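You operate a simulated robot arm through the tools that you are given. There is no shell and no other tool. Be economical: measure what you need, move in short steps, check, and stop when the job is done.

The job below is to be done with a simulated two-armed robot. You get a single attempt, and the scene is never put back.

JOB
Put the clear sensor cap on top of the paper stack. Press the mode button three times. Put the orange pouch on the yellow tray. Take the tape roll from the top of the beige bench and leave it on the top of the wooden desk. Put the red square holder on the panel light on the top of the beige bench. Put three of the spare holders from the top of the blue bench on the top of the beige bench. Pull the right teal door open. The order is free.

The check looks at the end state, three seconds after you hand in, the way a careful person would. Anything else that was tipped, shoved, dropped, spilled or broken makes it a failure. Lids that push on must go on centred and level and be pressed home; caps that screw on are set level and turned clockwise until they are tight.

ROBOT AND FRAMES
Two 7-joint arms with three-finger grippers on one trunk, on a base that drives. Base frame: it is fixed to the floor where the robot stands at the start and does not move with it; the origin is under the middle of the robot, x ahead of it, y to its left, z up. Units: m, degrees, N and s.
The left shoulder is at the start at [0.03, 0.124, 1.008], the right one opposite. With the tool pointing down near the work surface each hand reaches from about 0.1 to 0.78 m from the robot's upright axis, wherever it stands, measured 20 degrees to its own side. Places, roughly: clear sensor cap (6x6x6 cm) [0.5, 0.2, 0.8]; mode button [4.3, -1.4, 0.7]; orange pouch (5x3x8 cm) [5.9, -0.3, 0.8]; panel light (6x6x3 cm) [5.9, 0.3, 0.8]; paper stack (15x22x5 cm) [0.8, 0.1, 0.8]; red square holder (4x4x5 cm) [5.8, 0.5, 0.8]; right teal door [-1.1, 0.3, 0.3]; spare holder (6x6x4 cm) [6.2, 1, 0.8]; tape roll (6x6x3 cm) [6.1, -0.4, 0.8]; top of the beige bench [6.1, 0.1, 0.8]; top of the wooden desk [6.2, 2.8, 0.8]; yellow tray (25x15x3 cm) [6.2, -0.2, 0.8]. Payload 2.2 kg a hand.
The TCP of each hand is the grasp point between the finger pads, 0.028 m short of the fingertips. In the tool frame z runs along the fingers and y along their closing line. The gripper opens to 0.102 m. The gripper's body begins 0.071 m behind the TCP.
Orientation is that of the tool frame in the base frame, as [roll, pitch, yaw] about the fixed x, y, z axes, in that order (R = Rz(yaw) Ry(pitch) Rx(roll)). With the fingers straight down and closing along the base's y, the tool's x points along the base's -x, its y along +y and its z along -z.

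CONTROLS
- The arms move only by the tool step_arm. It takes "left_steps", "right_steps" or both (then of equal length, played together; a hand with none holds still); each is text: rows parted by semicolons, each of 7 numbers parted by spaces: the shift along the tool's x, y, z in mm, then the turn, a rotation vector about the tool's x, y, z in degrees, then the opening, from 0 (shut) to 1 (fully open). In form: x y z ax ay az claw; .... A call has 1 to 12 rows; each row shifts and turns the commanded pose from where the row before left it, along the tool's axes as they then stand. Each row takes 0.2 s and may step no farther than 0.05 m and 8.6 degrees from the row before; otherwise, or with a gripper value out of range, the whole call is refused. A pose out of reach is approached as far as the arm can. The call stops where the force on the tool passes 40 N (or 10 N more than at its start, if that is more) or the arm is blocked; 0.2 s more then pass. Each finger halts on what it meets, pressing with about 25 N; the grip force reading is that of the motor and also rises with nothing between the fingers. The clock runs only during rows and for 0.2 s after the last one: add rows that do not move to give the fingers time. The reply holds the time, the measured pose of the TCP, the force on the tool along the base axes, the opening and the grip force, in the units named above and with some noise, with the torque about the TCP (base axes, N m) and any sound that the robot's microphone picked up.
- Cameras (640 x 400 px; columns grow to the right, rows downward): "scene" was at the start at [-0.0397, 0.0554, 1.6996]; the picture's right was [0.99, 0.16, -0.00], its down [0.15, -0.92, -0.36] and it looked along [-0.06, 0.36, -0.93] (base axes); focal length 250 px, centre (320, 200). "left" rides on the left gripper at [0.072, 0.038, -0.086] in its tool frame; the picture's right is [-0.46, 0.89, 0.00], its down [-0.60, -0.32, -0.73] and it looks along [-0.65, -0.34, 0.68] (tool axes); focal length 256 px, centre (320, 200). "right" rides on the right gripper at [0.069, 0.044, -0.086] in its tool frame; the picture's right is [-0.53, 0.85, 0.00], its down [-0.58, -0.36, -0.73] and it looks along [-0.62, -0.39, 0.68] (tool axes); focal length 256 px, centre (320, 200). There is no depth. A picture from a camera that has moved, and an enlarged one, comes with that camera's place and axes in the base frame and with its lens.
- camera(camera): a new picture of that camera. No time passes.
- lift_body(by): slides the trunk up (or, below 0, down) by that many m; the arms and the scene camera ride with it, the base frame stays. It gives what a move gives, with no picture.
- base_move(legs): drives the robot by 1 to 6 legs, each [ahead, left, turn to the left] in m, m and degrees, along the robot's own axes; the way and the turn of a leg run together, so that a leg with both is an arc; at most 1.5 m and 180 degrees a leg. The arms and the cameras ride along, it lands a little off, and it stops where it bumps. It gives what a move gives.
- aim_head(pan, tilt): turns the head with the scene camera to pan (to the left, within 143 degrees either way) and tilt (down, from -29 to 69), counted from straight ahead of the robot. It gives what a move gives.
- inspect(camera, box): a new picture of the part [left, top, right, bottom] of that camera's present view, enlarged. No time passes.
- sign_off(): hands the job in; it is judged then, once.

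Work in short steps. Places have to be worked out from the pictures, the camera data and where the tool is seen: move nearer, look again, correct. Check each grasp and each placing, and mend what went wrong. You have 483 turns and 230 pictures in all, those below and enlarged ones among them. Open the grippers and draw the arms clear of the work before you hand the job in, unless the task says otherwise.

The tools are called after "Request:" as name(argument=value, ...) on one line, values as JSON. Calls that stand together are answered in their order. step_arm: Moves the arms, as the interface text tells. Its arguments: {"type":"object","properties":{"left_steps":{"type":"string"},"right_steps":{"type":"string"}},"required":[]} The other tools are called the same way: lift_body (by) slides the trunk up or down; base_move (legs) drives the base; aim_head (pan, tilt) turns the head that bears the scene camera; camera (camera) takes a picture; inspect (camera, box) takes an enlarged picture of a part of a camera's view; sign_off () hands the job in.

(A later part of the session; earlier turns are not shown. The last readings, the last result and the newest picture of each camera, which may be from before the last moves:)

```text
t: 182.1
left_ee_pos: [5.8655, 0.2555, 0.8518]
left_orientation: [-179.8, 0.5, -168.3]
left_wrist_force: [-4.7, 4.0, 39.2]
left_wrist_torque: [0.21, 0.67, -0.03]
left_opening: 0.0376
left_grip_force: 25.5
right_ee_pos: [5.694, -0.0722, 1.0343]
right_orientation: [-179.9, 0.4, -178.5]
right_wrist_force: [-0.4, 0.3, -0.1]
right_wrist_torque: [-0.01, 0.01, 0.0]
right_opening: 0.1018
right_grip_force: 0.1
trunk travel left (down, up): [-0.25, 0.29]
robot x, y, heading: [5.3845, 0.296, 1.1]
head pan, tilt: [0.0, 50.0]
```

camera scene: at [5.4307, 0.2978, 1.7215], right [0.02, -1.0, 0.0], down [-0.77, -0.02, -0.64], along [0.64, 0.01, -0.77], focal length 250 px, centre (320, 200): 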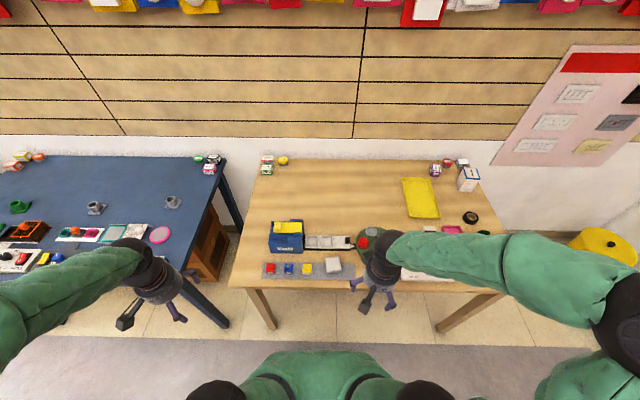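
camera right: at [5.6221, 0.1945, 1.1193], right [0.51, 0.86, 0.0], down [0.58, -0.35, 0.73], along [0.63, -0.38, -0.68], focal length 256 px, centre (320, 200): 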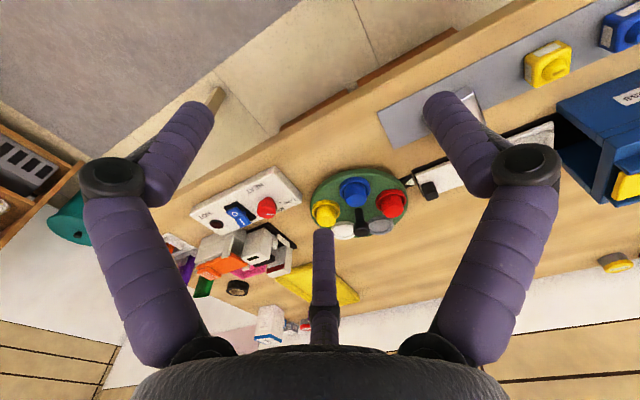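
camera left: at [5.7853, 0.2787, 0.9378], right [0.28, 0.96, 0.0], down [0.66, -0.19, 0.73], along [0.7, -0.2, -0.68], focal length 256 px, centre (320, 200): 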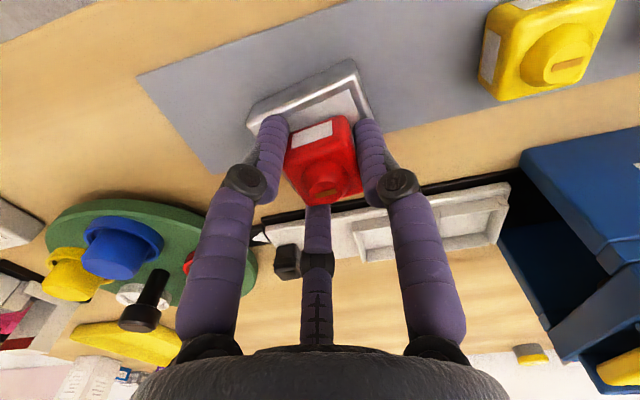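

Seated on the light with a level 40 N press. I relax, open and rise.

Request:
step_arm(left_steps="0 0 -2.5 0 0 0 0.2;0 0 0 0 0 0 0.5;0 0 0 0 0 0 0.7;0 0 0 0 0 0 0.7;0 0 -20 0 0 0 0.7;0 0 -40 0 0 0 0.8;0 0 -40 0 0 0 0.8")

Request:
camera(camera="left")

Request:
inspect(camera="scene", box=[270, 200, 390, 290])

```text
t: 183.7
left_ee_pos: [5.8635, 0.2547, 0.9504]
left_orientation: [-180.0, 0.1, -168.2]
left_wrist_force: [-1.3, 0.0, 0.2]
left_wrist_torque: [-0.01, -0.02, 0.02]
left_opening: 0.0818
left_grip_force: 0.2
right_ee_pos: [5.6952, -0.0732, 1.0343]
right_orientation: [-180.0, 0.4, -178.6]
right_wrist_force: [-0.4, -0.1, 0.0]
right_wrist_torque: [0.02, 0.0, -0.05]
right_opening: 0.1021
right_grip_force: 0.0
trunk travel left (down, up): [-0.25, 0.29]
robot x, y, heading: [5.3843, 0.2982, 1.2]
head pan, tilt: [0.0, 50.0]
```

```text
142 pictures are left
camera left: at [5.7844, 0.2782, 1.0348], right [0.28, 0.96, 0.0], down [0.65, -0.19, 0.73], along [0.7, -0.2, -0.68], focal length 256 px, centre (320, 200)
```

left: 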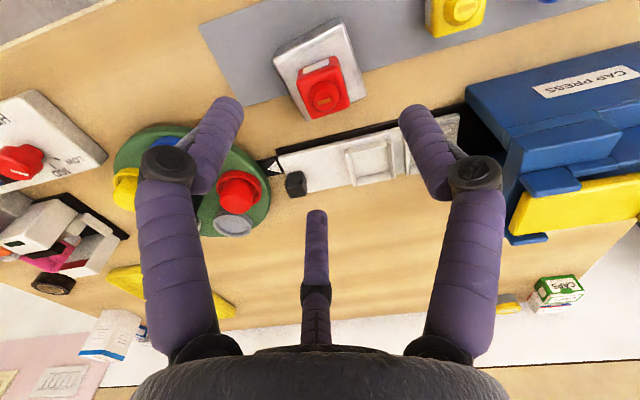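

```text
4.44 times, centred on (330, 245) of scene
camera zoom: at [5.4297, 0.2976, 1.7215], right [0.02, -1.0, 0.0], down [-0.77, -0.02, -0.64], along [0.64, 0.01, -0.77], focal length 1111 px, centre (276, 0)
```

zoom: 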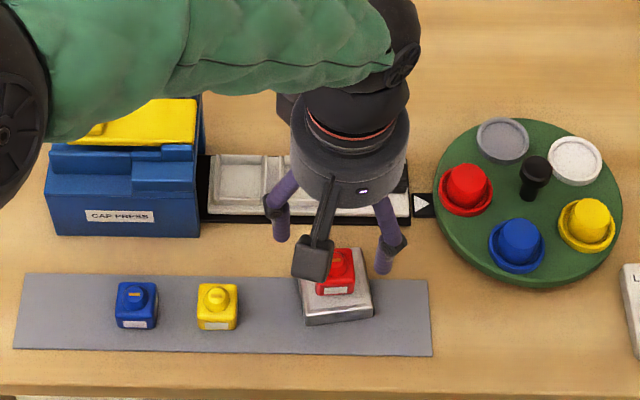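

I enlarge it to judge the centring.

Request:
inspect(camera="left", box=[250, 0, 390, 130])

```text
3.08 times, centred on (320, 65) of left
camera zoom: at [5.7844, 0.2782, 1.0348], right [0.28, 0.96, 0.0], down [0.65, -0.19, 0.73], along [0.7, -0.2, -0.68], focal length 788 px, centre (320, 615)
```

zoom: 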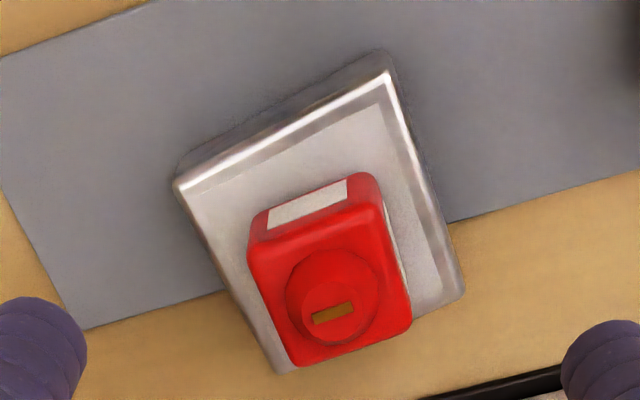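

The holder is within about 3 mm of centre and level on the light. I retract the left hand and move the right aside to view the right half of the bench.

Request:
step_arm(left_steps="20 40 -20 0 0 5 1;20 40 -20 0 0 5 1;20 40 -20 0 0 0 1;30 35 -20 0 0 0 1;40 25 0 0 0 0 1;40 20 0 0 0 0 1", right_steps="0 -45 0 0 0 0 1;0 -45 0 0 0 0 1;0 -45 0 0 0 0 1;0 -45 0 0 0 0 1;0 -45 0 0 0 0 1;0 -45 0 0 0 0 1")

Request:
inspect(camera="scene", box=[380, 150, 530, 300])

Request:
camera(camera="right")

```text
refused: row 4 steps farther than a row can; nothing moved
```

```text
2.67 times, centred on (455, 225) of scene
camera zoom: at [5.4297, 0.2976, 1.7215], right [0.02, -1.0, 0.0], down [-0.77, -0.02, -0.64], along [0.64, 0.01, -0.77], focal length 667 px, centre (-40, 133)
```

zoom: 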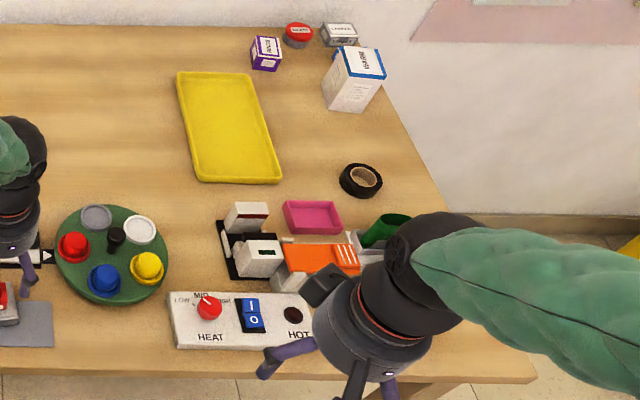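

```text
138 pictures are left
camera right: at [5.6249, -0.0316, 1.1205], right [0.51, 0.86, 0.0], down [0.58, -0.35, 0.73], along [0.63, -0.38, -0.68], focal length 256 px, centre (320, 200)
```

right: 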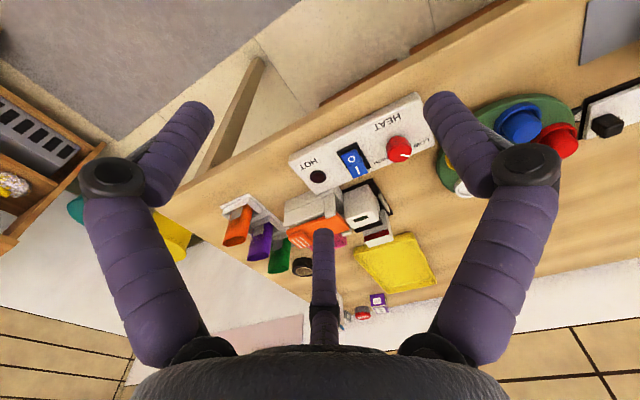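

The pouch rack (orange, purple, green) sits at the right front; orange ≈ (5.87, −0.35). I retract both arms and strafe right to get a better view.

Request:
step_arm(left_steps="15 35 -20 0 0 5 1;15 35 -20 0 0 5 1;15 35 -20 0 0 0 1;25 35 -20 0 0 0 1;35 25 0 0 0 0 1;35 20 0 0 0 0 1", right_steps="15 -35 0 0 0 0 1;15 -35 0 0 0 0 1;15 -35 0 0 0 0 1;0 0 0 0 0 0 1;0 0 0 0 0 0 1;0 0 0 0 0 0 1")

Request:
base_move(legs=[[0, -0.42, -1]])

Request:
inspect(camera="scene", box=[240, 150, 440, 300])

Request:
camera(camera="left")

```text
t: 185.1
left_ee_pos: [5.71, 0.4311, 1.0305]
left_orientation: [179.9, 0.2, -178.3]
left_wrist_force: [-0.3, 0.8, -1.0]
left_wrist_torque: [-0.03, 0.01, -0.01]
left_opening: 0.1023
left_grip_force: 0.0
right_ee_pos: [5.6532, -0.1779, 1.0341]
right_orientation: [-180.0, 0.4, -178.5]
right_wrist_force: [-0.1, -0.3, 0.5]
right_wrist_torque: [0.01, -0.02, -0.02]
right_opening: 0.102
right_grip_force: 0.0
trunk travel left (down, up): [-0.25, 0.29]
robot x, y, heading: [5.3849, 0.2936, 0.9]
head pan, tilt: [0.0, 50.0]
```

```text
t: 187.7
left_ee_pos: [5.7175, 0.0024, 1.0316]
left_orientation: [180.0, 0.3, -179.8]
left_wrist_force: [0.7, -0.4, -0.3]
left_wrist_torque: [0.04, -0.02, 0.04]
left_opening: 0.1021
left_grip_force: 0.1
right_ee_pos: [5.6454, -0.6048, 1.0338]
right_orientation: [-179.9, 0.3, 179.8]
right_wrist_force: [1.2, -0.6, 0.1]
right_wrist_torque: [0.0, 0.01, -0.01]
right_opening: 0.1017
right_grip_force: 0.1
trunk travel left (down, up): [-0.25, 0.29]
robot x, y, heading: [5.3837, -0.1243, -0.2]
head pan, tilt: [0.0, 50.0]
```

```text
2.67 times, centred on (340, 225) of scene
camera zoom: at [5.4337, -0.1235, 1.7215], right [-0.01, -1.0, 0.0], down [-0.77, 0.0, -0.64], along [0.64, 0.0, -0.77], focal length 667 px, centre (267, 133)
```

zoom: 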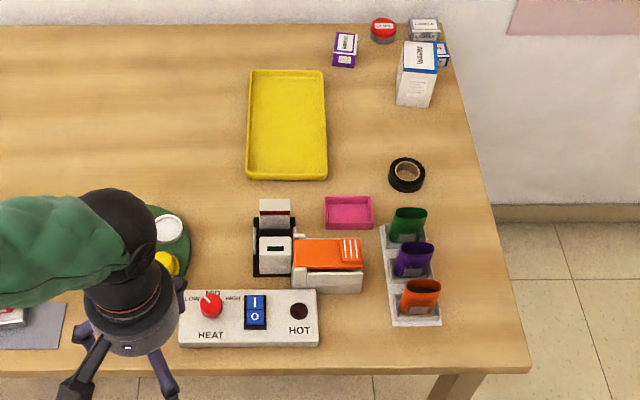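

```text
136 pictures are left
camera left: at [5.6446, 0.0411, 1.1155], right [0.46, 0.89, 0.0], down [0.6, -0.32, 0.73], along [0.65, -0.34, -0.68], focal length 256 px, centre (320, 200)
```

left: 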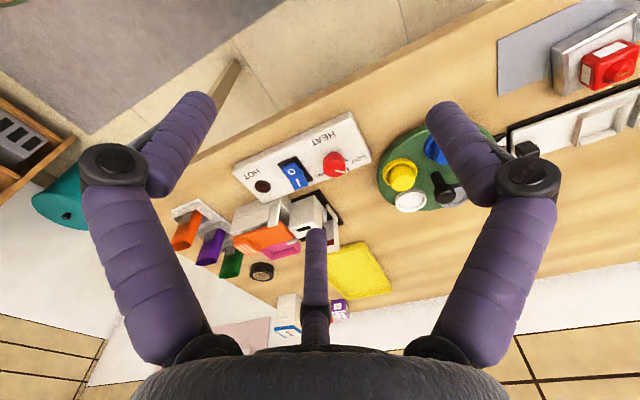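

Good view: orange pouch stands front in the three-pouch rack (top ≈(5.868, −0.343)). I bring the right hand over it.

Request:
step_arm(right_steps="-26 39 0 0 0 0 0.6;-26 39 0 0 0 0 0.6;-26 39 0 0 0 0 0.6;-26 39 0 0 0 0 0.6;-26 39 0 0 0 0 0.6;-26 39 10 0 0 0 0.6;-26 39 10 0 0 0 0.6;0 0 0 0 0 0 0.6")

Request:
camera(camera="right")

```text
t: 189.5
left_ee_pos: [5.7158, 0.0025, 1.0306]
left_orientation: [179.9, 0.2, -179.9]
left_wrist_force: [0.6, -0.7, 0.3]
left_wrist_torque: [0.01, 0.04, 0.0]
left_opening: 0.1021
left_grip_force: 0.1
right_ee_pos: [5.8257, -0.3325, 1.0133]
right_orientation: [-180.0, 0.4, 180.0]
right_wrist_force: [-1.2, 0.1, 0.3]
right_wrist_torque: [0.03, -0.01, 0.01]
right_opening: 0.0609
right_grip_force: 0.1
trunk travel left (down, up): [-0.25, 0.29]
robot x, y, heading: [5.3876, -0.1246, -0.2]
head pan, tilt: [0.0, 50.0]
```

```text
135 pictures are left
camera right: at [5.7568, -0.2883, 1.0996], right [0.54, 0.84, 0.0], down [0.57, -0.36, 0.73], along [0.62, -0.39, -0.68], focal length 256 px, centre (320, 200)
```

right: 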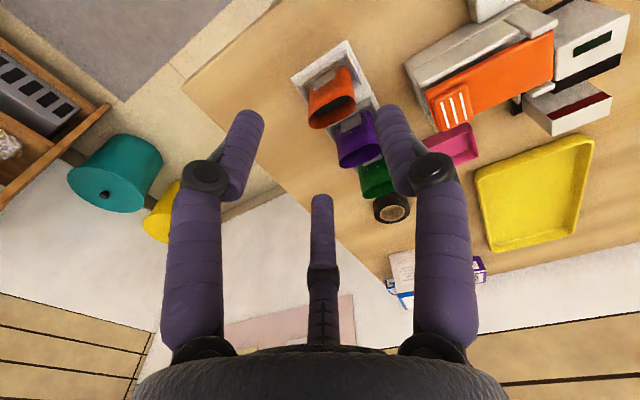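

Pouch top ≈ (5.868, −0.344). I go above it with a +8 mm y offset and lower to z≈0.93 for another look.

Request:
step_arm(right_steps="-21 -2 20 0 0 0 0.55;-21 -2 30 0 0 0 0.55;0 0 30 0 0 0 0.55;0 0 0 0 0 0 0.55")

Request:
camera(camera="right")

Request:
inspect(camera="scene", box=[340, 190, 440, 290])

```text
t: 190.5
left_ee_pos: [5.7184, 0.0031, 1.0301]
left_orientation: [-180.0, 0.1, -179.8]
left_wrist_force: [-0.1, 0.8, 0.5]
left_wrist_torque: [0.0, 0.0, 0.0]
left_opening: 0.1019
left_grip_force: 0.1
right_ee_pos: [5.871, -0.3358, 0.9351]
right_orientation: [-180.0, 0.3, 179.8]
right_wrist_force: [-0.7, 0.5, 0.4]
right_wrist_torque: [0.03, 0.01, 0.03]
right_opening: 0.0562
right_grip_force: 0.0
trunk travel left (down, up): [-0.25, 0.29]
robot x, y, heading: [5.3912, -0.124, -0.3]
head pan, tilt: [0.0, 50.0]
```

```text
134 pictures are left
camera right: at [5.8015, -0.2923, 1.0211], right [0.54, 0.84, 0.0], down [0.57, -0.36, 0.73], along [0.62, -0.39, -0.68], focal length 256 px, centre (320, 200)
```

right: 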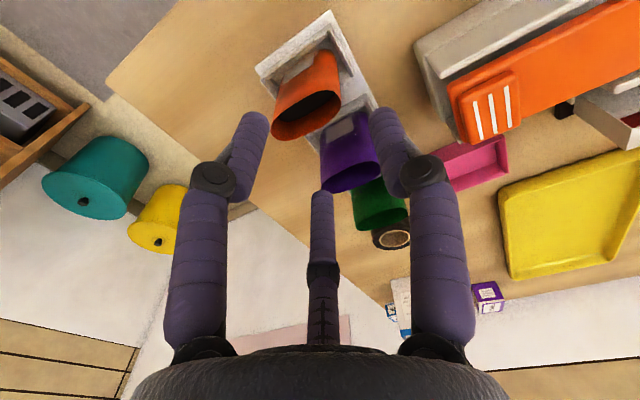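

```text
4.00 times, centred on (390, 240) of scene
camera zoom: at [5.4336, -0.122, 1.7215], right [-0.01, -1.0, 0.0], down [-0.77, 0.0, -0.64], along [0.64, 0.0, -0.77], focal length 1000 px, centre (40, 40)
```

zoom: 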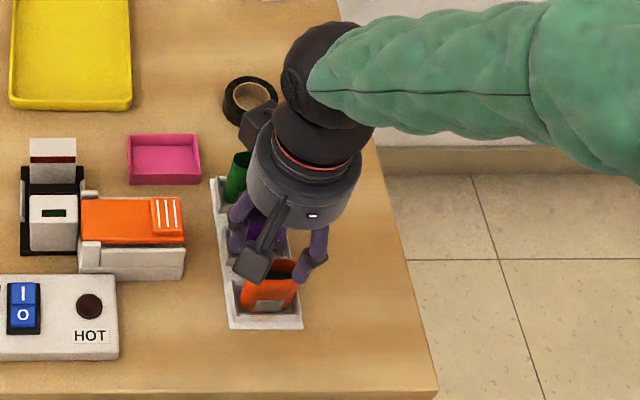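

Rim triangulates to (5.867, −0.343, 0.867). I descend with the hand part-closed so the fingers straddle it.

Request:
step_arm(right_steps="4 0 20 0 0 0 0.55;0 0 20 0 0 0 0.55;0 0 10 0 0 0 0.55;0 0 0 0 0 0 0.55")

Request:
camera(camera="right")

```text
t: 191.5
left_ee_pos: [5.7178, 0.0031, 1.0309]
left_orientation: [179.9, 0.3, -179.8]
left_wrist_force: [0.4, -0.2, -0.5]
left_wrist_torque: [0.02, 0.0, 0.04]
left_opening: 0.1024
left_grip_force: 0.0
right_ee_pos: [5.8672, -0.3352, 0.8856]
right_orientation: [-180.0, 0.3, -180.0]
right_wrist_force: [-0.1, -0.2, 0.1]
right_wrist_torque: [-0.01, 0.02, 0.01]
right_opening: 0.056
right_grip_force: 0.1
trunk travel left (down, up): [-0.25, 0.29]
robot x, y, heading: [5.3886, -0.1218, 0.1]
head pan, tilt: [0.0, 50.0]
```

```text
132 pictures are left
camera right: at [5.7965, -0.2912, 0.9709], right [0.54, 0.84, 0.0], down [0.57, -0.36, 0.73], along [0.62, -0.39, -0.68], focal length 256 px, centre (320, 200)
```

right: 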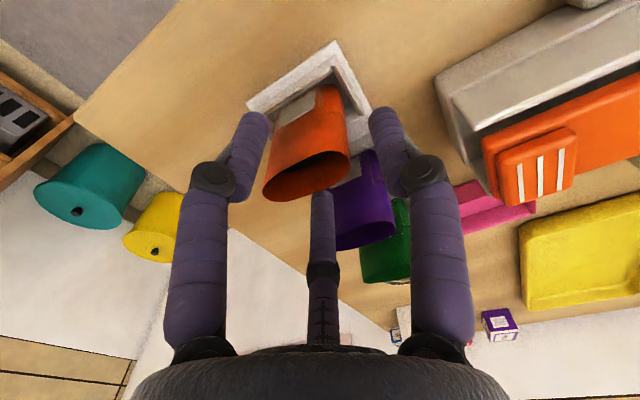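

Pouch is properly between the fingers. Lower 20 mm and close.

Request:
step_arm(right_steps="0 0 10 0 0 0 0.55;0 0 10 0 0 0 0.55;0 0 0 0 0 0 0.55")

Request:
step_arm(right_steps="0 0 0 0 0 0 0.45;0 0 0 0 0 0 0.35;0 0 0 0 0 0 0.25;0 0 0 0 0 0 0.2;0 0 0 0 0 0 0.2")

Request:
camera(camera="right")

```text
t: 192.3
left_ee_pos: [5.7167, 0.0028, 1.0311]
left_orientation: [-180.0, 0.2, -179.8]
left_wrist_force: [0.7, 0.8, 0.5]
left_wrist_torque: [0.0, 0.0, 0.01]
left_opening: 0.102
left_grip_force: 0.1
right_ee_pos: [5.8665, -0.3357, 0.8636]
right_orientation: [180.0, 0.4, 180.0]
right_wrist_force: [-0.5, 1.2, 0.0]
right_wrist_torque: [-0.01, 0.0, -0.01]
right_opening: 0.0561
right_grip_force: 0.0
trunk travel left (down, up): [-0.25, 0.29]
robot x, y, heading: [5.386, -0.1199, -0.3]
head pan, tilt: [0.0, 50.0]
```

```text
t: 193.5
left_ee_pos: [5.7169, 0.0025, 1.0317]
left_orientation: [-180.0, 0.2, -179.8]
left_wrist_force: [-0.2, -0.3, 0.5]
left_wrist_torque: [0.0, 0.0, -0.01]
left_opening: 0.1019
left_grip_force: 0.1
right_ee_pos: [5.8669, -0.337, 0.8647]
right_orientation: [180.0, 0.3, 179.9]
right_wrist_force: [-9.0, -6.3, 2.2]
right_wrist_torque: [-0.2, 0.31, -0.16]
right_opening: 0.0491
right_grip_force: 21.4
trunk travel left (down, up): [-0.25, 0.29]
robot x, y, heading: [5.3886, -0.1235, -0.6]
head pan, tilt: [0.0, 50.0]
```

```text
131 pictures are left
camera right: at [5.7956, -0.2921, 0.9504], right [0.54, 0.84, 0.0], down [0.57, -0.36, 0.73], along [0.62, -0.39, -0.68], focal length 256 px, centre (320, 200)
```

right: 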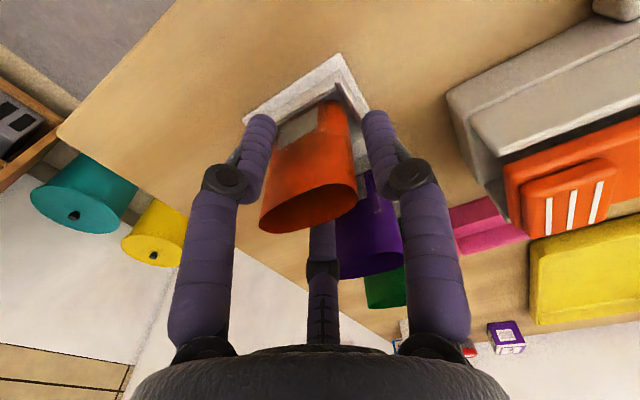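

Gripped at 49 mm. I lift straight up.

Request:
step_arm(right_steps="0 0 -15 0 0 0 0.2;0 0 -25 0 0 0 0.2;0 0 -35 0 0 0 0.2;0 0 -40 0 0 0 0.2;0 0 -20 0 0 0 0.2;0 0 0 0 0 0 0.2")

Request:
camera(camera="right")

Request:
inspect(camera="scene", box=[280, 160, 440, 290])

```text
t: 194.0
left_ee_pos: [5.7218, 0.0008, 1.0299]
left_orientation: [180.0, -0.2, -179.9]
left_wrist_force: [0.0, -0.2, -0.3]
left_wrist_torque: [0.02, 0.03, 0.0]
left_opening: 0.1019
left_grip_force: 0.1
right_ee_pos: [5.8659, -0.3338, 0.8779]
right_orientation: [179.5, -0.4, -179.8]
right_wrist_force: [17.8, -3.2, -28.0]
right_wrist_torque: [0.01, -0.5, 0.13]
right_opening: 0.0493
right_grip_force: 21.7
trunk travel left (down, up): [-0.25, 0.29]
robot x, y, heading: [5.3898, -0.1205, -0.2]
head pan, tilt: [0.0, 50.0]
stopped in row 2 (right hand): the force on the tool passed its limit at 136 N (the readings are from after the stop); the commanded pose is now the measured one
```

```text
130 pictures are left
camera right: at [5.7965, -0.2905, 0.9656], right [0.53, 0.85, 0.0], down [0.58, -0.37, 0.72], along [0.61, -0.38, -0.69], focal length 256 px, centre (320, 200)
```

right: 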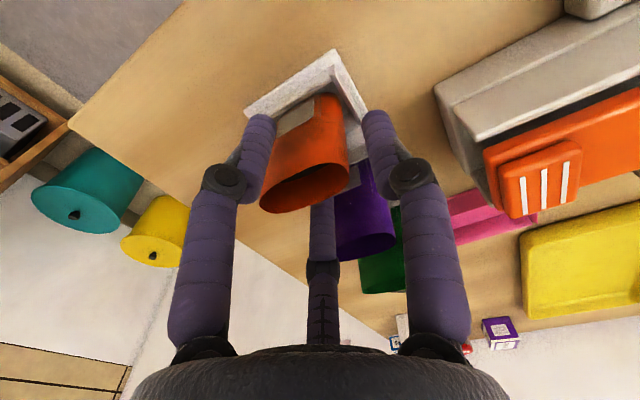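

```text
3.08 times, centred on (360, 225) of scene
camera zoom: at [5.4399, -0.1249, 1.7212], right [0.0, -1.0, 0.0], down [-0.77, 0.0, -0.64], along [0.64, 0.0, -0.77], focal length 769 px, centre (197, 123)
```

zoom: 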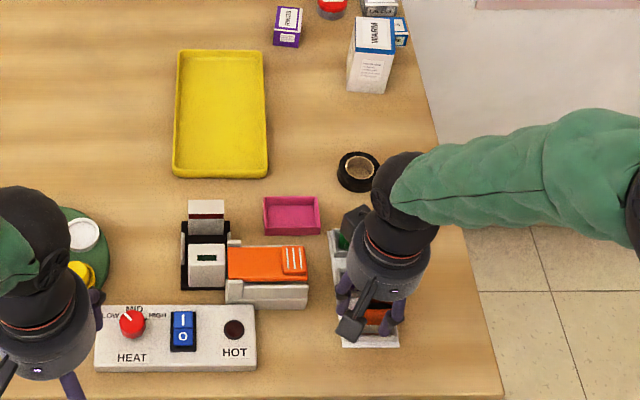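

The lift met >100 N: something other than the pouch is caught (likely a rack wall). I open, rise, and inspect closely.

Request:
step_arm(right_steps="0 0 0 0 0 0 0.55;0 0 0 0 0 0 0.55;0 0 0 0 0 0 0.55;0 0 -15 0 0 0 0.55;0 0 -30 0 0 0 0.55;0 0 -30 0 0 0 0.55")

Request:
inspect(camera="right", box=[240, 0, 410, 150])

Request:
inspect(camera="scene", box=[340, 200, 430, 290])

```text
t: 195.4
left_ee_pos: [5.7172, 0.0039, 1.0311]
left_orientation: [-180.0, 0.2, -179.8]
left_wrist_force: [0.1, 0.6, 0.0]
left_wrist_torque: [-0.03, 0.0, 0.01]
left_opening: 0.1023
left_grip_force: 0.0
right_ee_pos: [5.8614, -0.3327, 0.9583]
right_orientation: [179.8, -0.4, -179.8]
right_wrist_force: [-0.9, -0.3, 0.4]
right_wrist_torque: [0.0, -0.02, 0.0]
right_opening: 0.0561
right_grip_force: 0.0
trunk travel left (down, up): [-0.25, 0.29]
robot x, y, heading: [5.3877, -0.1227, -0.3]
head pan, tilt: [0.0, 50.0]
```

```text
2.67 times, centred on (325, 75) of right
camera zoom: at [5.7916, -0.2887, 1.045], right [0.53, 0.85, 0.0], down [0.58, -0.37, 0.73], along [0.61, -0.39, -0.69], focal length 683 px, centre (307, 533)
```

zoom: 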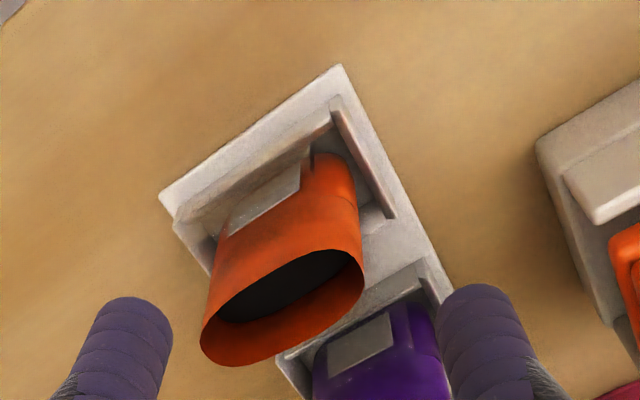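

```text
4.44 times, centred on (385, 245) of scene
camera zoom: at [5.4333, -0.1221, 1.7216], right [0.0, -1.0, 0.0], down [-0.77, 0.0, -0.64], along [0.64, 0.0, -0.77], focal length 1111 px, centre (31, 0)
```

zoom: 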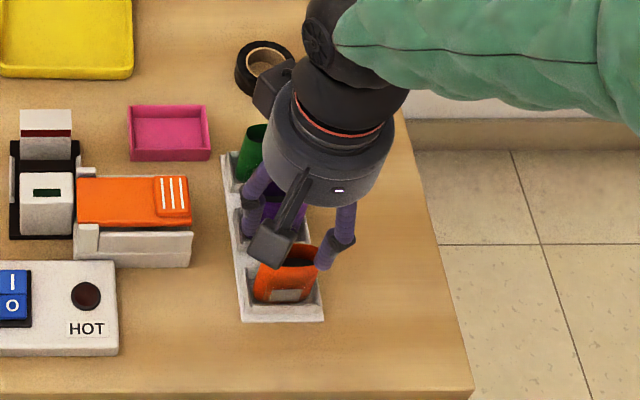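

The pocket has low walls that my deep grip had caught. I grip higher, near the rim only: TCP at z≈0.883.

Request:
step_arm(right_steps="-5 -3 25 0 0 0 0.55;0 0 25 0 0 0 0.55;0 0 25 0 0 0 0.55;0 0 0 0 0 0 0.55")

Request:
camera(camera="right")

```text
t: 196.4
left_ee_pos: [5.718, 0.0034, 1.0317]
left_orientation: [-179.9, 0.2, -179.8]
left_wrist_force: [-0.6, 0.4, 0.8]
left_wrist_torque: [0.0, 0.0, -0.02]
left_opening: 0.102
left_grip_force: 0.1
right_ee_pos: [5.8662, -0.3336, 0.8824]
right_orientation: [179.8, -0.3, -180.0]
right_wrist_force: [0.8, 0.1, 0.0]
right_wrist_torque: [-0.01, 0.0, -0.03]
right_opening: 0.056
right_grip_force: 0.0
trunk travel left (down, up): [-0.25, 0.29]
robot x, y, heading: [5.3851, -0.1222, -0.3]
head pan, tilt: [0.0, 50.0]
```

```text
126 pictures are left
camera right: at [5.7965, -0.2904, 0.9693], right [0.53, 0.85, 0.0], down [0.58, -0.37, 0.73], along [0.62, -0.39, -0.69], focal length 256 px, centre (320, 200)
```

right: 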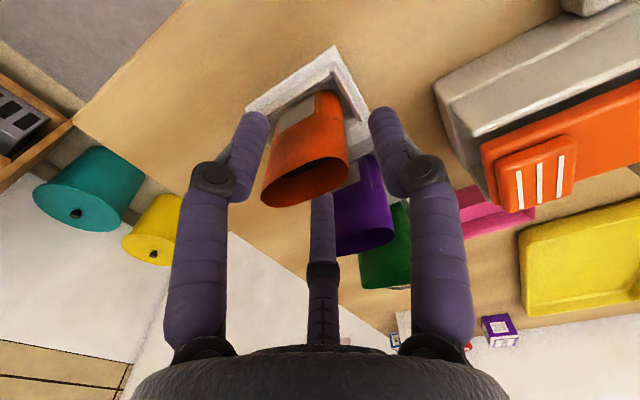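

Shift 4 mm toward −y and close, then a tiny test lift.

Request:
step_arm(right_steps="0 -4 0 0 0 0 0.55;0 0 0 0 0 0 0.45;0 0 0 0 0 0 0.3;0 0 0 0 0 0 0.2;0 0 0 0 0 0 0.2")

Request:
camera(camera="right")

Request:
step_arm(right_steps="0 0 -4 0 0 0 0.2;0 0 -4 0 0 0 0.2;0 0 0 0 0 0 0.2")

Request:
camera(camera="right")

```text
t: 197.6
left_ee_pos: [5.7173, 0.0028, 1.0313]
left_orientation: [179.9, 0.2, -179.7]
left_wrist_force: [0.7, -0.2, 0.6]
left_wrist_torque: [-0.03, 0.0, -0.02]
left_opening: 0.1017
left_grip_force: 0.0
right_ee_pos: [5.8667, -0.3376, 0.8828]
right_orientation: [179.7, -0.4, -180.0]
right_wrist_force: [-1.8, -0.1, 1.4]
right_wrist_torque: [0.0, 0.09, -0.07]
right_opening: 0.0492
right_grip_force: 21.4
trunk travel left (down, up): [-0.25, 0.29]
robot x, y, heading: [5.3872, -0.1208, -0.3]
head pan, tilt: [0.0, 50.0]
```

```text
125 pictures are left
camera right: at [5.7965, -0.2952, 0.9691], right [0.53, 0.85, 0.0], down [0.58, -0.37, 0.73], along [0.61, -0.39, -0.69], focal length 256 px, centre (320, 200)
```

right: 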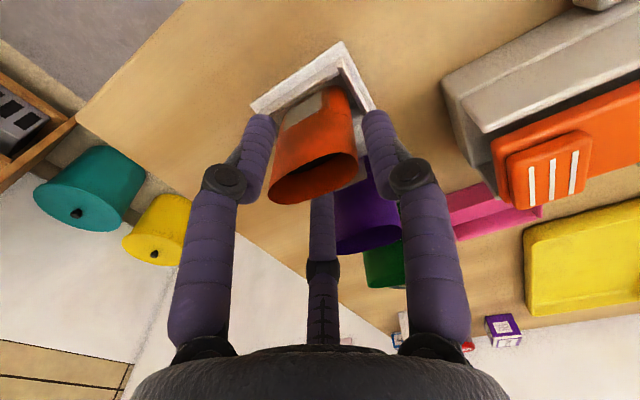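

```text
t: 198.2
left_ee_pos: [5.7202, 0.0019, 1.0295]
left_orientation: [-180.0, 0.1, -179.8]
left_wrist_force: [0.7, -0.4, 0.0]
left_wrist_torque: [-0.01, -0.01, 0.0]
left_opening: 0.1021
left_grip_force: 0.2
right_ee_pos: [5.8647, -0.3379, 0.8831]
right_orientation: [179.7, -0.8, -179.7]
right_wrist_force: [10.6, -4.8, -23.2]
right_wrist_torque: [0.09, -0.65, 0.04]
right_opening: 0.0491
right_grip_force: 22.5
trunk travel left (down, up): [-0.25, 0.29]
robot x, y, heading: [5.3913, -0.124, -0.1]
head pan, tilt: [0.0, 50.0]
stopped in row 2 (right hand): the force on the tool passed its limit at 46 N (the readings are from after the stop); the commanded pose is now the measured one
```

```text
124 pictures are left
camera right: at [5.7972, -0.2958, 0.9701], right [0.53, 0.85, 0.0], down [0.59, -0.37, 0.72], along [0.61, -0.38, -0.69], focal length 256 px, centre (320, 200)
```

right: 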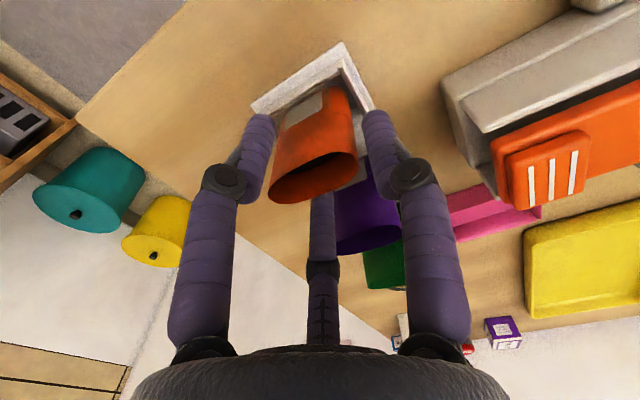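

It holds the pouch but the pouch won't come up. I release, rise out of the way, and take a closer side view with the left camera.

Request:
step_arm(right_steps="0 0 0 0 0 0 0.55;0 0 0 0 0 0 0.55;0 0 -20 0 0 0 0.55;0 0 -40 0 0 0 0.55;0 0 -40 0 0 0 0.55;0 -40 -20 0 0 0 0.55;0 -45 0 0 0 0 0.55;0 -45 0 0 0 0 0.55;0 -45 0 0 0 0 0.55", left_steps="0 0 0 0 0 0 1;0 0 0 0 0 0 1;0 0 0 0 0 0 1;0 -30 20 0 0 0 1;0 -30 20 0 0 0 1;0 -30 20 0 0 0 1;0 -30 20 0 0 0 1;0 -30 20 0 0 0 1;0 -30 10 0 0 0 1")

Request:
camera(camera="left")

Request:
inspect(camera="scene", box=[360, 210, 420, 280])

```text
t: 200.2
left_ee_pos: [5.7193, -0.1791, 0.9226]
left_orientation: [180.0, 0.2, -179.7]
left_wrist_force: [0.4, 0.0, 0.3]
left_wrist_torque: [0.01, -0.02, -0.02]
left_opening: 0.102
left_grip_force: 0.1
right_ee_pos: [5.8648, -0.5152, 1.0013]
right_orientation: [179.5, -0.8, -179.7]
right_wrist_force: [0.1, 0.5, 0.1]
right_wrist_torque: [-0.02, 0.01, -0.01]
right_opening: 0.0563
right_grip_force: 0.1
trunk travel left (down, up): [-0.25, 0.29]
robot x, y, heading: [5.3926, -0.1215, -0.3]
head pan, tilt: [0.0, 50.0]
```

```text
123 pictures are left
camera left: at [5.6471, -0.1401, 1.0068], right [0.46, 0.89, 0.0], down [0.6, -0.31, 0.73], along [0.65, -0.34, -0.68], focal length 256 px, centre (320, 200)
```

left: 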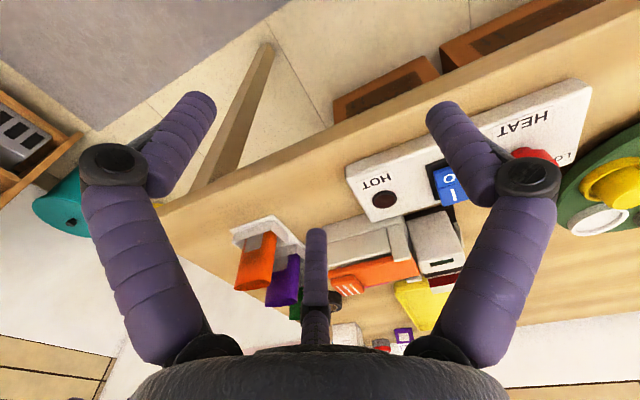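

```text
5.71 times, centred on (390, 245) of scene
camera zoom: at [5.4347, -0.1245, 1.7215], right [0.0, -1.0, 0.0], down [-0.77, 0.0, -0.64], along [0.64, 0.0, -0.77], focal length 1429 px, centre (-80, -57)
```

zoom: 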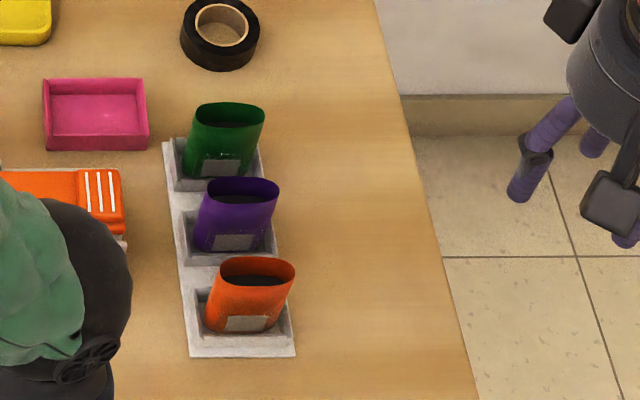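

Request:
inspect(camera="left", box=[215, 195, 345, 310])

```text
3.48 times, centred on (280, 252) of left
camera zoom: at [5.6471, -0.1401, 1.0068], right [0.46, 0.89, 0.0], down [0.6, -0.31, 0.73], along [0.65, -0.34, -0.68], focal length 890 px, centre (459, 17)
```

zoom: 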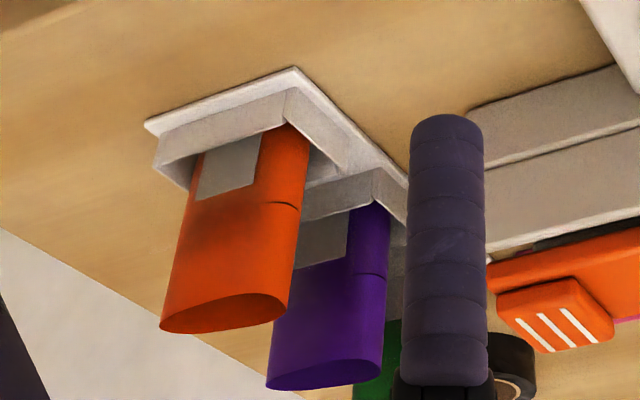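

Nothing obvious holds it; the earlier grip was lopsided (one finger on the −y end, thumb not touching). I'll rotate the hand +90° so thumb faces the front and two fingers take the pouch's ends.

Request:
step_arm(right_steps="0 0 0 0 0 -8 0.8;0 0 0 0 0 -8 0.8;0 0 0 0 0 -8 0.8;0 0 0 0 0 -8 0.8;0 0 0 0 0 -8 0.8;0 0 0 0 0 -8 0.8;0 0 0 0 0 -8 0.8;0 0 0 0 0 -8 0.8;0 0 0 0 0 -8 0.8;0 0 0 0 0 -8 0.8;0 0 0 0 0 0 0.8", left_steps="0 30 -20 0 0 0 1;0 30 -20 0 0 0 1;0 30 -20 0 0 0 1;0 30 -20 0 0 0 1;0 30 -20 0 0 0 1;0 30 0 0 0 0 1;0 0 0 0 0 0 1;0 0 0 0 0 0 1;0 0 0 0 0 0 1;0 0 0 0 0 0 1;0 0 0 0 0 0 1")

```text
t: 202.6
left_ee_pos: [5.7178, 0.0034, 1.0216]
left_orientation: [-179.9, 0.2, -179.7]
left_wrist_force: [-0.5, -0.1, -0.1]
left_wrist_torque: [0.02, 0.02, -0.01]
left_opening: 0.1021
left_grip_force: 0.1
right_ee_pos: [5.8665, -0.513, 1.0033]
right_orientation: [179.1, 0.2, -99.5]
right_wrist_force: [0.3, 0.4, 0.0]
right_wrist_torque: [-0.01, 0.04, 0.0]
right_opening: 0.0818
right_grip_force: 0.0
trunk travel left (down, up): [-0.25, 0.29]
robot x, y, heading: [5.3867, -0.1215, -0.1]
head pan, tilt: [0.0, 50.0]
```

Request:
step_arm(right_steps="-41.5 7.5 10 0 0 0 0.8;-41.5 7.5 10 0 0 0 0.8;-41.5 7.5 10 0 0 0 0.8;-41.5 7.5 10 0 0 0 0.8;0 0 0 0 0 0 0.8")

Request:
camera(camera="right")

```text
t: 203.8
left_ee_pos: [5.7177, 0.0026, 1.0209]
left_orientation: [-180.0, 0.3, -179.7]
left_wrist_force: [1.2, -0.4, -0.1]
left_wrist_torque: [0.0, 0.0, 0.01]
left_opening: 0.1021
left_grip_force: 0.0
right_ee_pos: [5.8627, -0.3472, 0.9638]
right_orientation: [179.2, 0.2, -99.8]
right_wrist_force: [-1.0, 0.0, 0.5]
right_wrist_torque: [0.06, -0.01, -0.01]
right_opening: 0.0817
right_grip_force: 0.1
trunk travel left (down, up): [-0.25, 0.29]
robot x, y, heading: [5.3899, -0.1191, -0.2]
head pan, tilt: [0.0, 50.0]
```

```text
120 pictures are left
camera right: at [5.8094, -0.4075, 1.0508], right [-0.74, 0.67, 0.01], down [0.47, 0.5, 0.73], along [0.48, 0.55, -0.69], focal length 256 px, centre (320, 200)
```

right: 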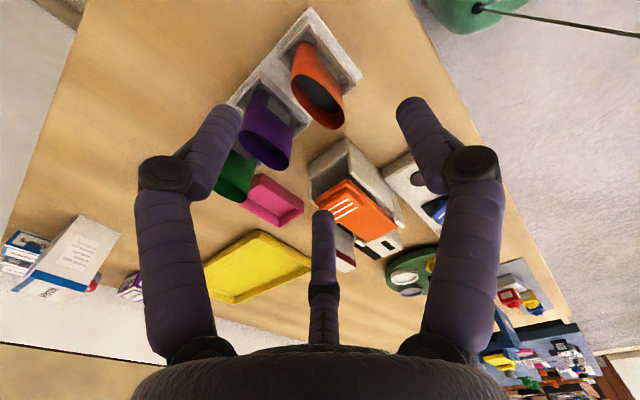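

Rim at (5.867, −0.340). I nudge 5 mm and descend to z≈0.88, then close.

Request:
step_arm(right_steps="-6 1 28 0 0 0 0.8;0 0 28 0 0 0 0.75;0 0 28 0 0 0 0.7;0 0 0 0 0 0 0.7")

Request:
camera(camera="right")

```text
t: 204.8
left_ee_pos: [5.717, 0.0036, 1.0211]
left_orientation: [-180.0, 0.1, -179.8]
left_wrist_force: [-0.2, 0.5, 0.6]
left_wrist_torque: [-0.01, -0.01, -0.01]
left_opening: 0.102
left_grip_force: 0.0
right_ee_pos: [5.8635, -0.3387, 0.88]
right_orientation: [179.2, 0.1, -99.7]
right_wrist_force: [-0.6, 0.1, 0.3]
right_wrist_torque: [0.02, 0.01, -0.01]
right_opening: 0.0712
right_grip_force: 0.0
trunk travel left (down, up): [-0.25, 0.29]
robot x, y, heading: [5.391, -0.1208, -0.3]
head pan, tilt: [0.0, 50.0]
```

```text
119 pictures are left
camera right: at [5.8092, -0.4001, 0.9665], right [-0.74, 0.67, 0.01], down [0.47, 0.5, 0.73], along [0.48, 0.55, -0.69], focal length 256 px, centre (320, 200)
```

right: 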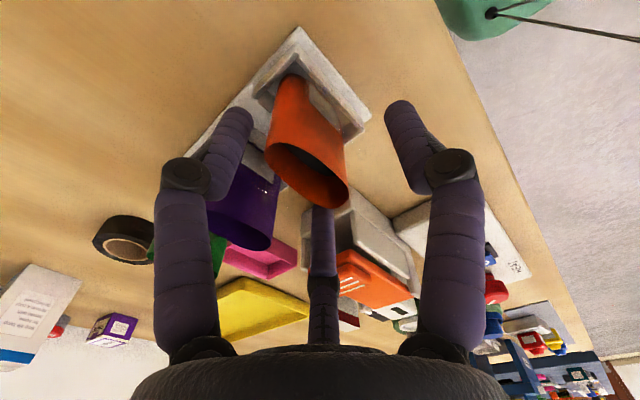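

Request:
step_arm(right_steps="4 0 0 0 0 0 0.6;0 0 0 0 0 0 0.45;0 0 0 0 0 0 0.3;0 0 0 0 0 0 0.2;0 0 0 0 0 0 0.2;0 0 0 0 0 0 0.2")

Request:
camera(camera="right")

```text
t: 206.2
left_ee_pos: [5.7179, 0.0056, 1.0194]
left_orientation: [-179.9, 0.0, -179.8]
left_wrist_force: [-0.5, -0.2, -0.6]
left_wrist_torque: [-0.01, 0.0, 0.0]
left_opening: 0.1021
left_grip_force: 0.0
right_ee_pos: [5.8648, -0.3401, 0.8794]
right_orientation: [179.2, 0.2, -99.7]
right_wrist_force: [13.4, 29.7, 5.9]
right_wrist_torque: [0.81, -0.34, 0.27]
right_opening: 0.0487
right_grip_force: 21.1
trunk travel left (down, up): [-0.25, 0.29]
robot x, y, heading: [5.3881, -0.1193, -0.3]
head pan, tilt: [0.0, 50.0]
```

```text
118 pictures are left
camera right: at [5.8108, -0.4001, 0.967], right [-0.74, 0.67, 0.01], down [0.46, 0.5, 0.73], along [0.48, 0.55, -0.68], focal length 256 px, centre (320, 200)
```

right: 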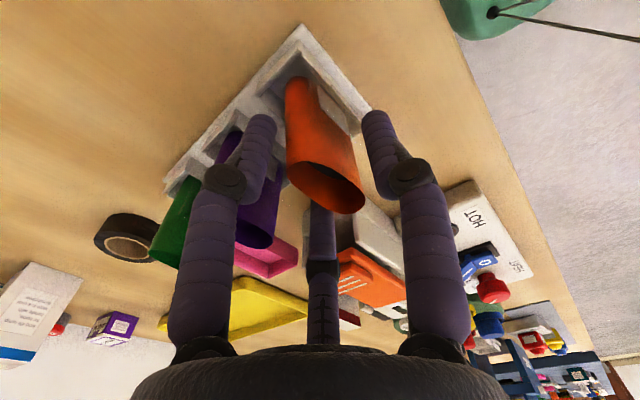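

Test lift in small steps.

Request:
step_arm(right_steps="0 0 -2 0 0 0 0.2;0 0 -2 0 0 0 0.2;0 0 0 0 0 0 0.2")

Request:
step_arm(right_steps="0 0 -3 0 0 0 0.2;0 0 0 0 0 0 0.2")

Request:
camera(camera="right")

```text
t: 206.8
left_ee_pos: [5.7181, 0.0045, 1.0207]
left_orientation: [-179.9, 0.1, -179.7]
left_wrist_force: [-0.1, 1.0, -1.3]
left_wrist_torque: [0.03, -0.02, 0.01]
left_opening: 0.102
left_grip_force: 0.1
right_ee_pos: [5.866, -0.3365, 0.8837]
right_orientation: [179.4, 0.7, -99.3]
right_wrist_force: [13.8, 20.0, -4.0]
right_wrist_torque: [0.94, -0.32, 1.37]
right_opening: 0.0413
right_grip_force: 15.7
trunk travel left (down, up): [-0.25, 0.29]
robot x, y, heading: [5.3863, -0.1255, -0.0]
head pan, tilt: [0.0, 50.0]
stopped in row 3 (right hand): the force on the tool passed its limit at 44 N (the readings are from after the stop); the commanded pose is now the measured one
```

```text
t: 207.3
left_ee_pos: [5.7185, 0.0045, 1.0206]
left_orientation: [-179.9, 0.1, -179.6]
left_wrist_force: [0.5, -0.2, 0.8]
left_wrist_torque: [0.01, -0.01, -0.02]
left_opening: 0.1021
left_grip_force: 0.0
right_ee_pos: [5.8643, -0.336, 0.8843]
right_orientation: [179.5, 0.7, -99.0]
right_wrist_force: [9.3, 4.7, -17.4]
right_wrist_torque: [0.05, -1.1, 0.56]
right_opening: 0.0414
right_grip_force: 44.4
trunk travel left (down, up): [-0.25, 0.29]
robot x, y, heading: [5.3871, -0.1213, -0.2]
head pan, tilt: [0.0, 50.0]
stopped in row 2 (right hand): the force on the tool passed its limit at 41 N (the readings are from after the stop); the commanded pose is now the measured one
```

```text
117 pictures are left
camera right: at [5.8117, -0.3987, 0.9688], right [-0.75, 0.66, 0.01], down [0.46, 0.5, 0.74], along [0.48, 0.56, -0.68], focal length 256 px, centre (320, 200)
```

right: 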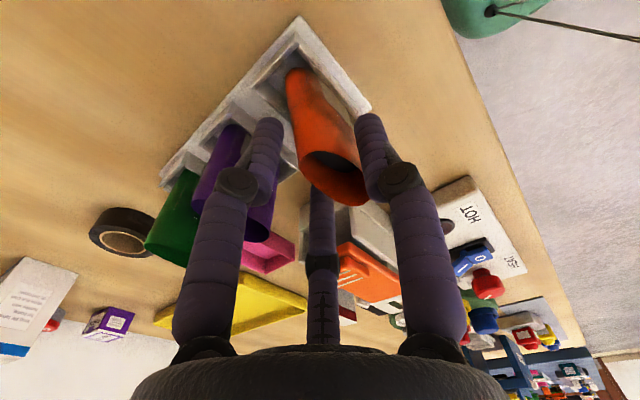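

The pouch is shifting. I keep raising in small steps.

Request:
step_arm(right_steps="0 0 -3 0 0 0 0.2;0 0 0 0 0 0 0.2")

Request:
step_arm(right_steps="0 0 -3 0 0 0 0.2;0 0 0 0 0 0 0.2")

Request:
step_arm(right_steps="0 0 -3 0 0 0 0.2;0 0 0 0 0 0 0.2")

Request:
camera(camera="right")

```text
t: 207.7
left_ee_pos: [5.7196, 0.003, 1.0205]
left_orientation: [180.0, 0.1, -179.6]
left_wrist_force: [0.0, -0.2, 0.4]
left_wrist_torque: [0.01, -0.01, -0.01]
left_opening: 0.102
left_grip_force: 0.0
right_ee_pos: [5.8654, -0.3364, 0.8832]
right_orientation: [179.3, 0.6, -98.8]
right_wrist_force: [12.8, -2.2, -23.3]
right_wrist_torque: [-0.09, -0.73, 0.39]
right_opening: 0.041
right_grip_force: 44.7
trunk travel left (down, up): [-0.25, 0.29]
robot x, y, heading: [5.3891, -0.1233, 0.1]
head pan, tilt: [0.0, 50.0]
stopped in row 2 (right hand): the force on the tool passed its limit at 42 N (the readings are from after the stop); the commanded pose is now the measured one
```

```text
t: 208.1
left_ee_pos: [5.7203, 0.0043, 1.0213]
left_orientation: [-179.9, 0.1, -179.6]
left_wrist_force: [-0.1, 0.3, 0.1]
left_wrist_torque: [-0.03, -0.01, -0.01]
left_opening: 0.1021
left_grip_force: 0.0
right_ee_pos: [5.8651, -0.3362, 0.883]
right_orientation: [179.4, 0.7, -98.4]
right_wrist_force: [10.4, -3.2, -24.7]
right_wrist_torque: [-0.64, -1.33, 0.92]
right_opening: 0.0409
right_grip_force: 45.3
trunk travel left (down, up): [-0.25, 0.29]
robot x, y, heading: [5.3882, -0.1235, -0.2]
head pan, tilt: [0.0, 50.0]
stopped in row 1 (right hand): the force on the tool passed its limit at 44 N (the readings are from after the stop); the commanded pose is now the measured one
```

```text
t: 208.4
left_ee_pos: [5.7204, 0.0034, 1.02]
left_orientation: [180.0, 0.2, -179.6]
left_wrist_force: [0.7, 0.2, -1.1]
left_wrist_torque: [-0.01, -0.02, 0.01]
left_opening: 0.1021
left_grip_force: 0.1
right_ee_pos: [5.8664, -0.3361, 0.8838]
right_orientation: [179.4, 0.8, -98.3]
right_wrist_force: [11.5, -3.8, -24.0]
right_wrist_torque: [-0.58, -1.03, 0.45]
right_opening: 0.0407
right_grip_force: 44.9
trunk travel left (down, up): [-0.25, 0.29]
robot x, y, heading: [5.3903, -0.1228, -0.3]
head pan, tilt: [0.0, 50.0]
stopped in row 1 (right hand): the force on the tool passed its limit at 43 N (the readings are from after the stop); the commanded pose is now the measured one
```

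```text
116 pictures are left
camera right: at [5.8126, -0.3995, 0.9693], right [-0.76, 0.65, 0.02], down [0.45, 0.51, 0.73], along [0.47, 0.57, -0.68], focal length 256 px, centre (320, 200)
```

right: 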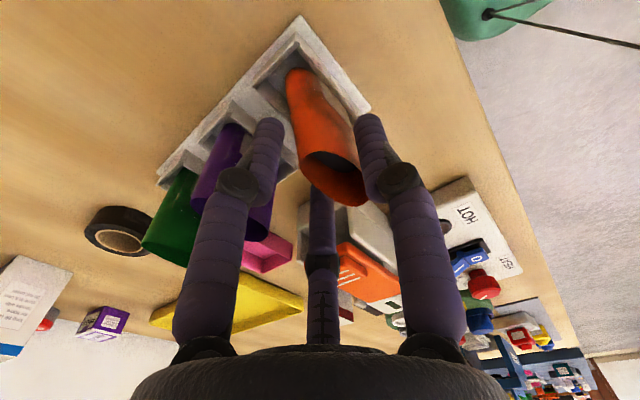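

The reaction line passes through the front finger: it is likely clamping the grey tab that stands in front of the pouch (part of the rack). I release and re-grip higher, only on the top 2 cm.

Request:
step_arm(right_steps="0 0 0 0 0 0 0.7;0 0 0 0 0 0 0.7;0 0 0 0 0 0 0.7;0 0 -14 0 0 0 0.7;0 0 0 0 0 0 0.7")

Request:
camera(camera="right")

Request:
inspect(camera="scene", box=[350, 200, 430, 280])

```text
t: 209.7
left_ee_pos: [5.7184, 0.0041, 1.0207]
left_orientation: [180.0, 0.2, -179.6]
left_wrist_force: [0.0, -0.9, 0.4]
left_wrist_torque: [0.0, 0.03, 0.04]
left_opening: 0.1018
left_grip_force: 0.0
right_ee_pos: [5.8625, -0.3371, 0.8998]
right_orientation: [179.4, 0.7, -98.3]
right_wrist_force: [0.1, -0.2, 0.0]
right_wrist_torque: [0.03, 0.02, 0.0]
right_opening: 0.0713
right_grip_force: 0.3
trunk travel left (down, up): [-0.25, 0.29]
robot x, y, heading: [5.3885, -0.1239, -0.1]
head pan, tilt: [0.0, 50.0]
```

```text
115 pictures are left
camera right: at [5.8101, -0.4002, 0.9862], right [-0.76, 0.65, 0.01], down [0.45, 0.51, 0.73], along [0.47, 0.56, -0.68], focal length 256 px, centre (320, 200)
```

right: 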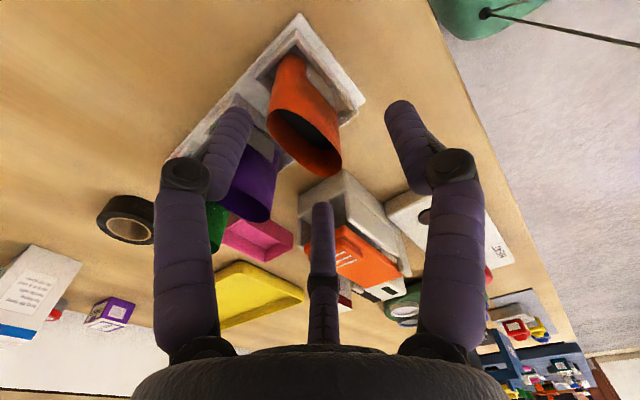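

```text
5.00 times, centred on (390, 240) of scene
camera zoom: at [5.4354, -0.1222, 1.7216], right [0.0, -1.0, 0.0], down [-0.77, 0.0, -0.64], along [0.64, 0.0, -0.77], focal length 1250 px, centre (-30, 0)
```

zoom: 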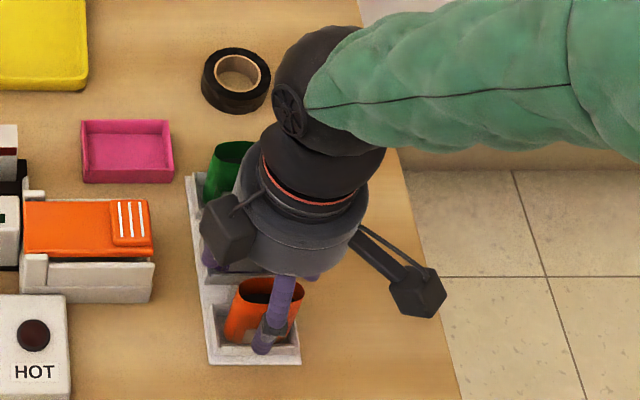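

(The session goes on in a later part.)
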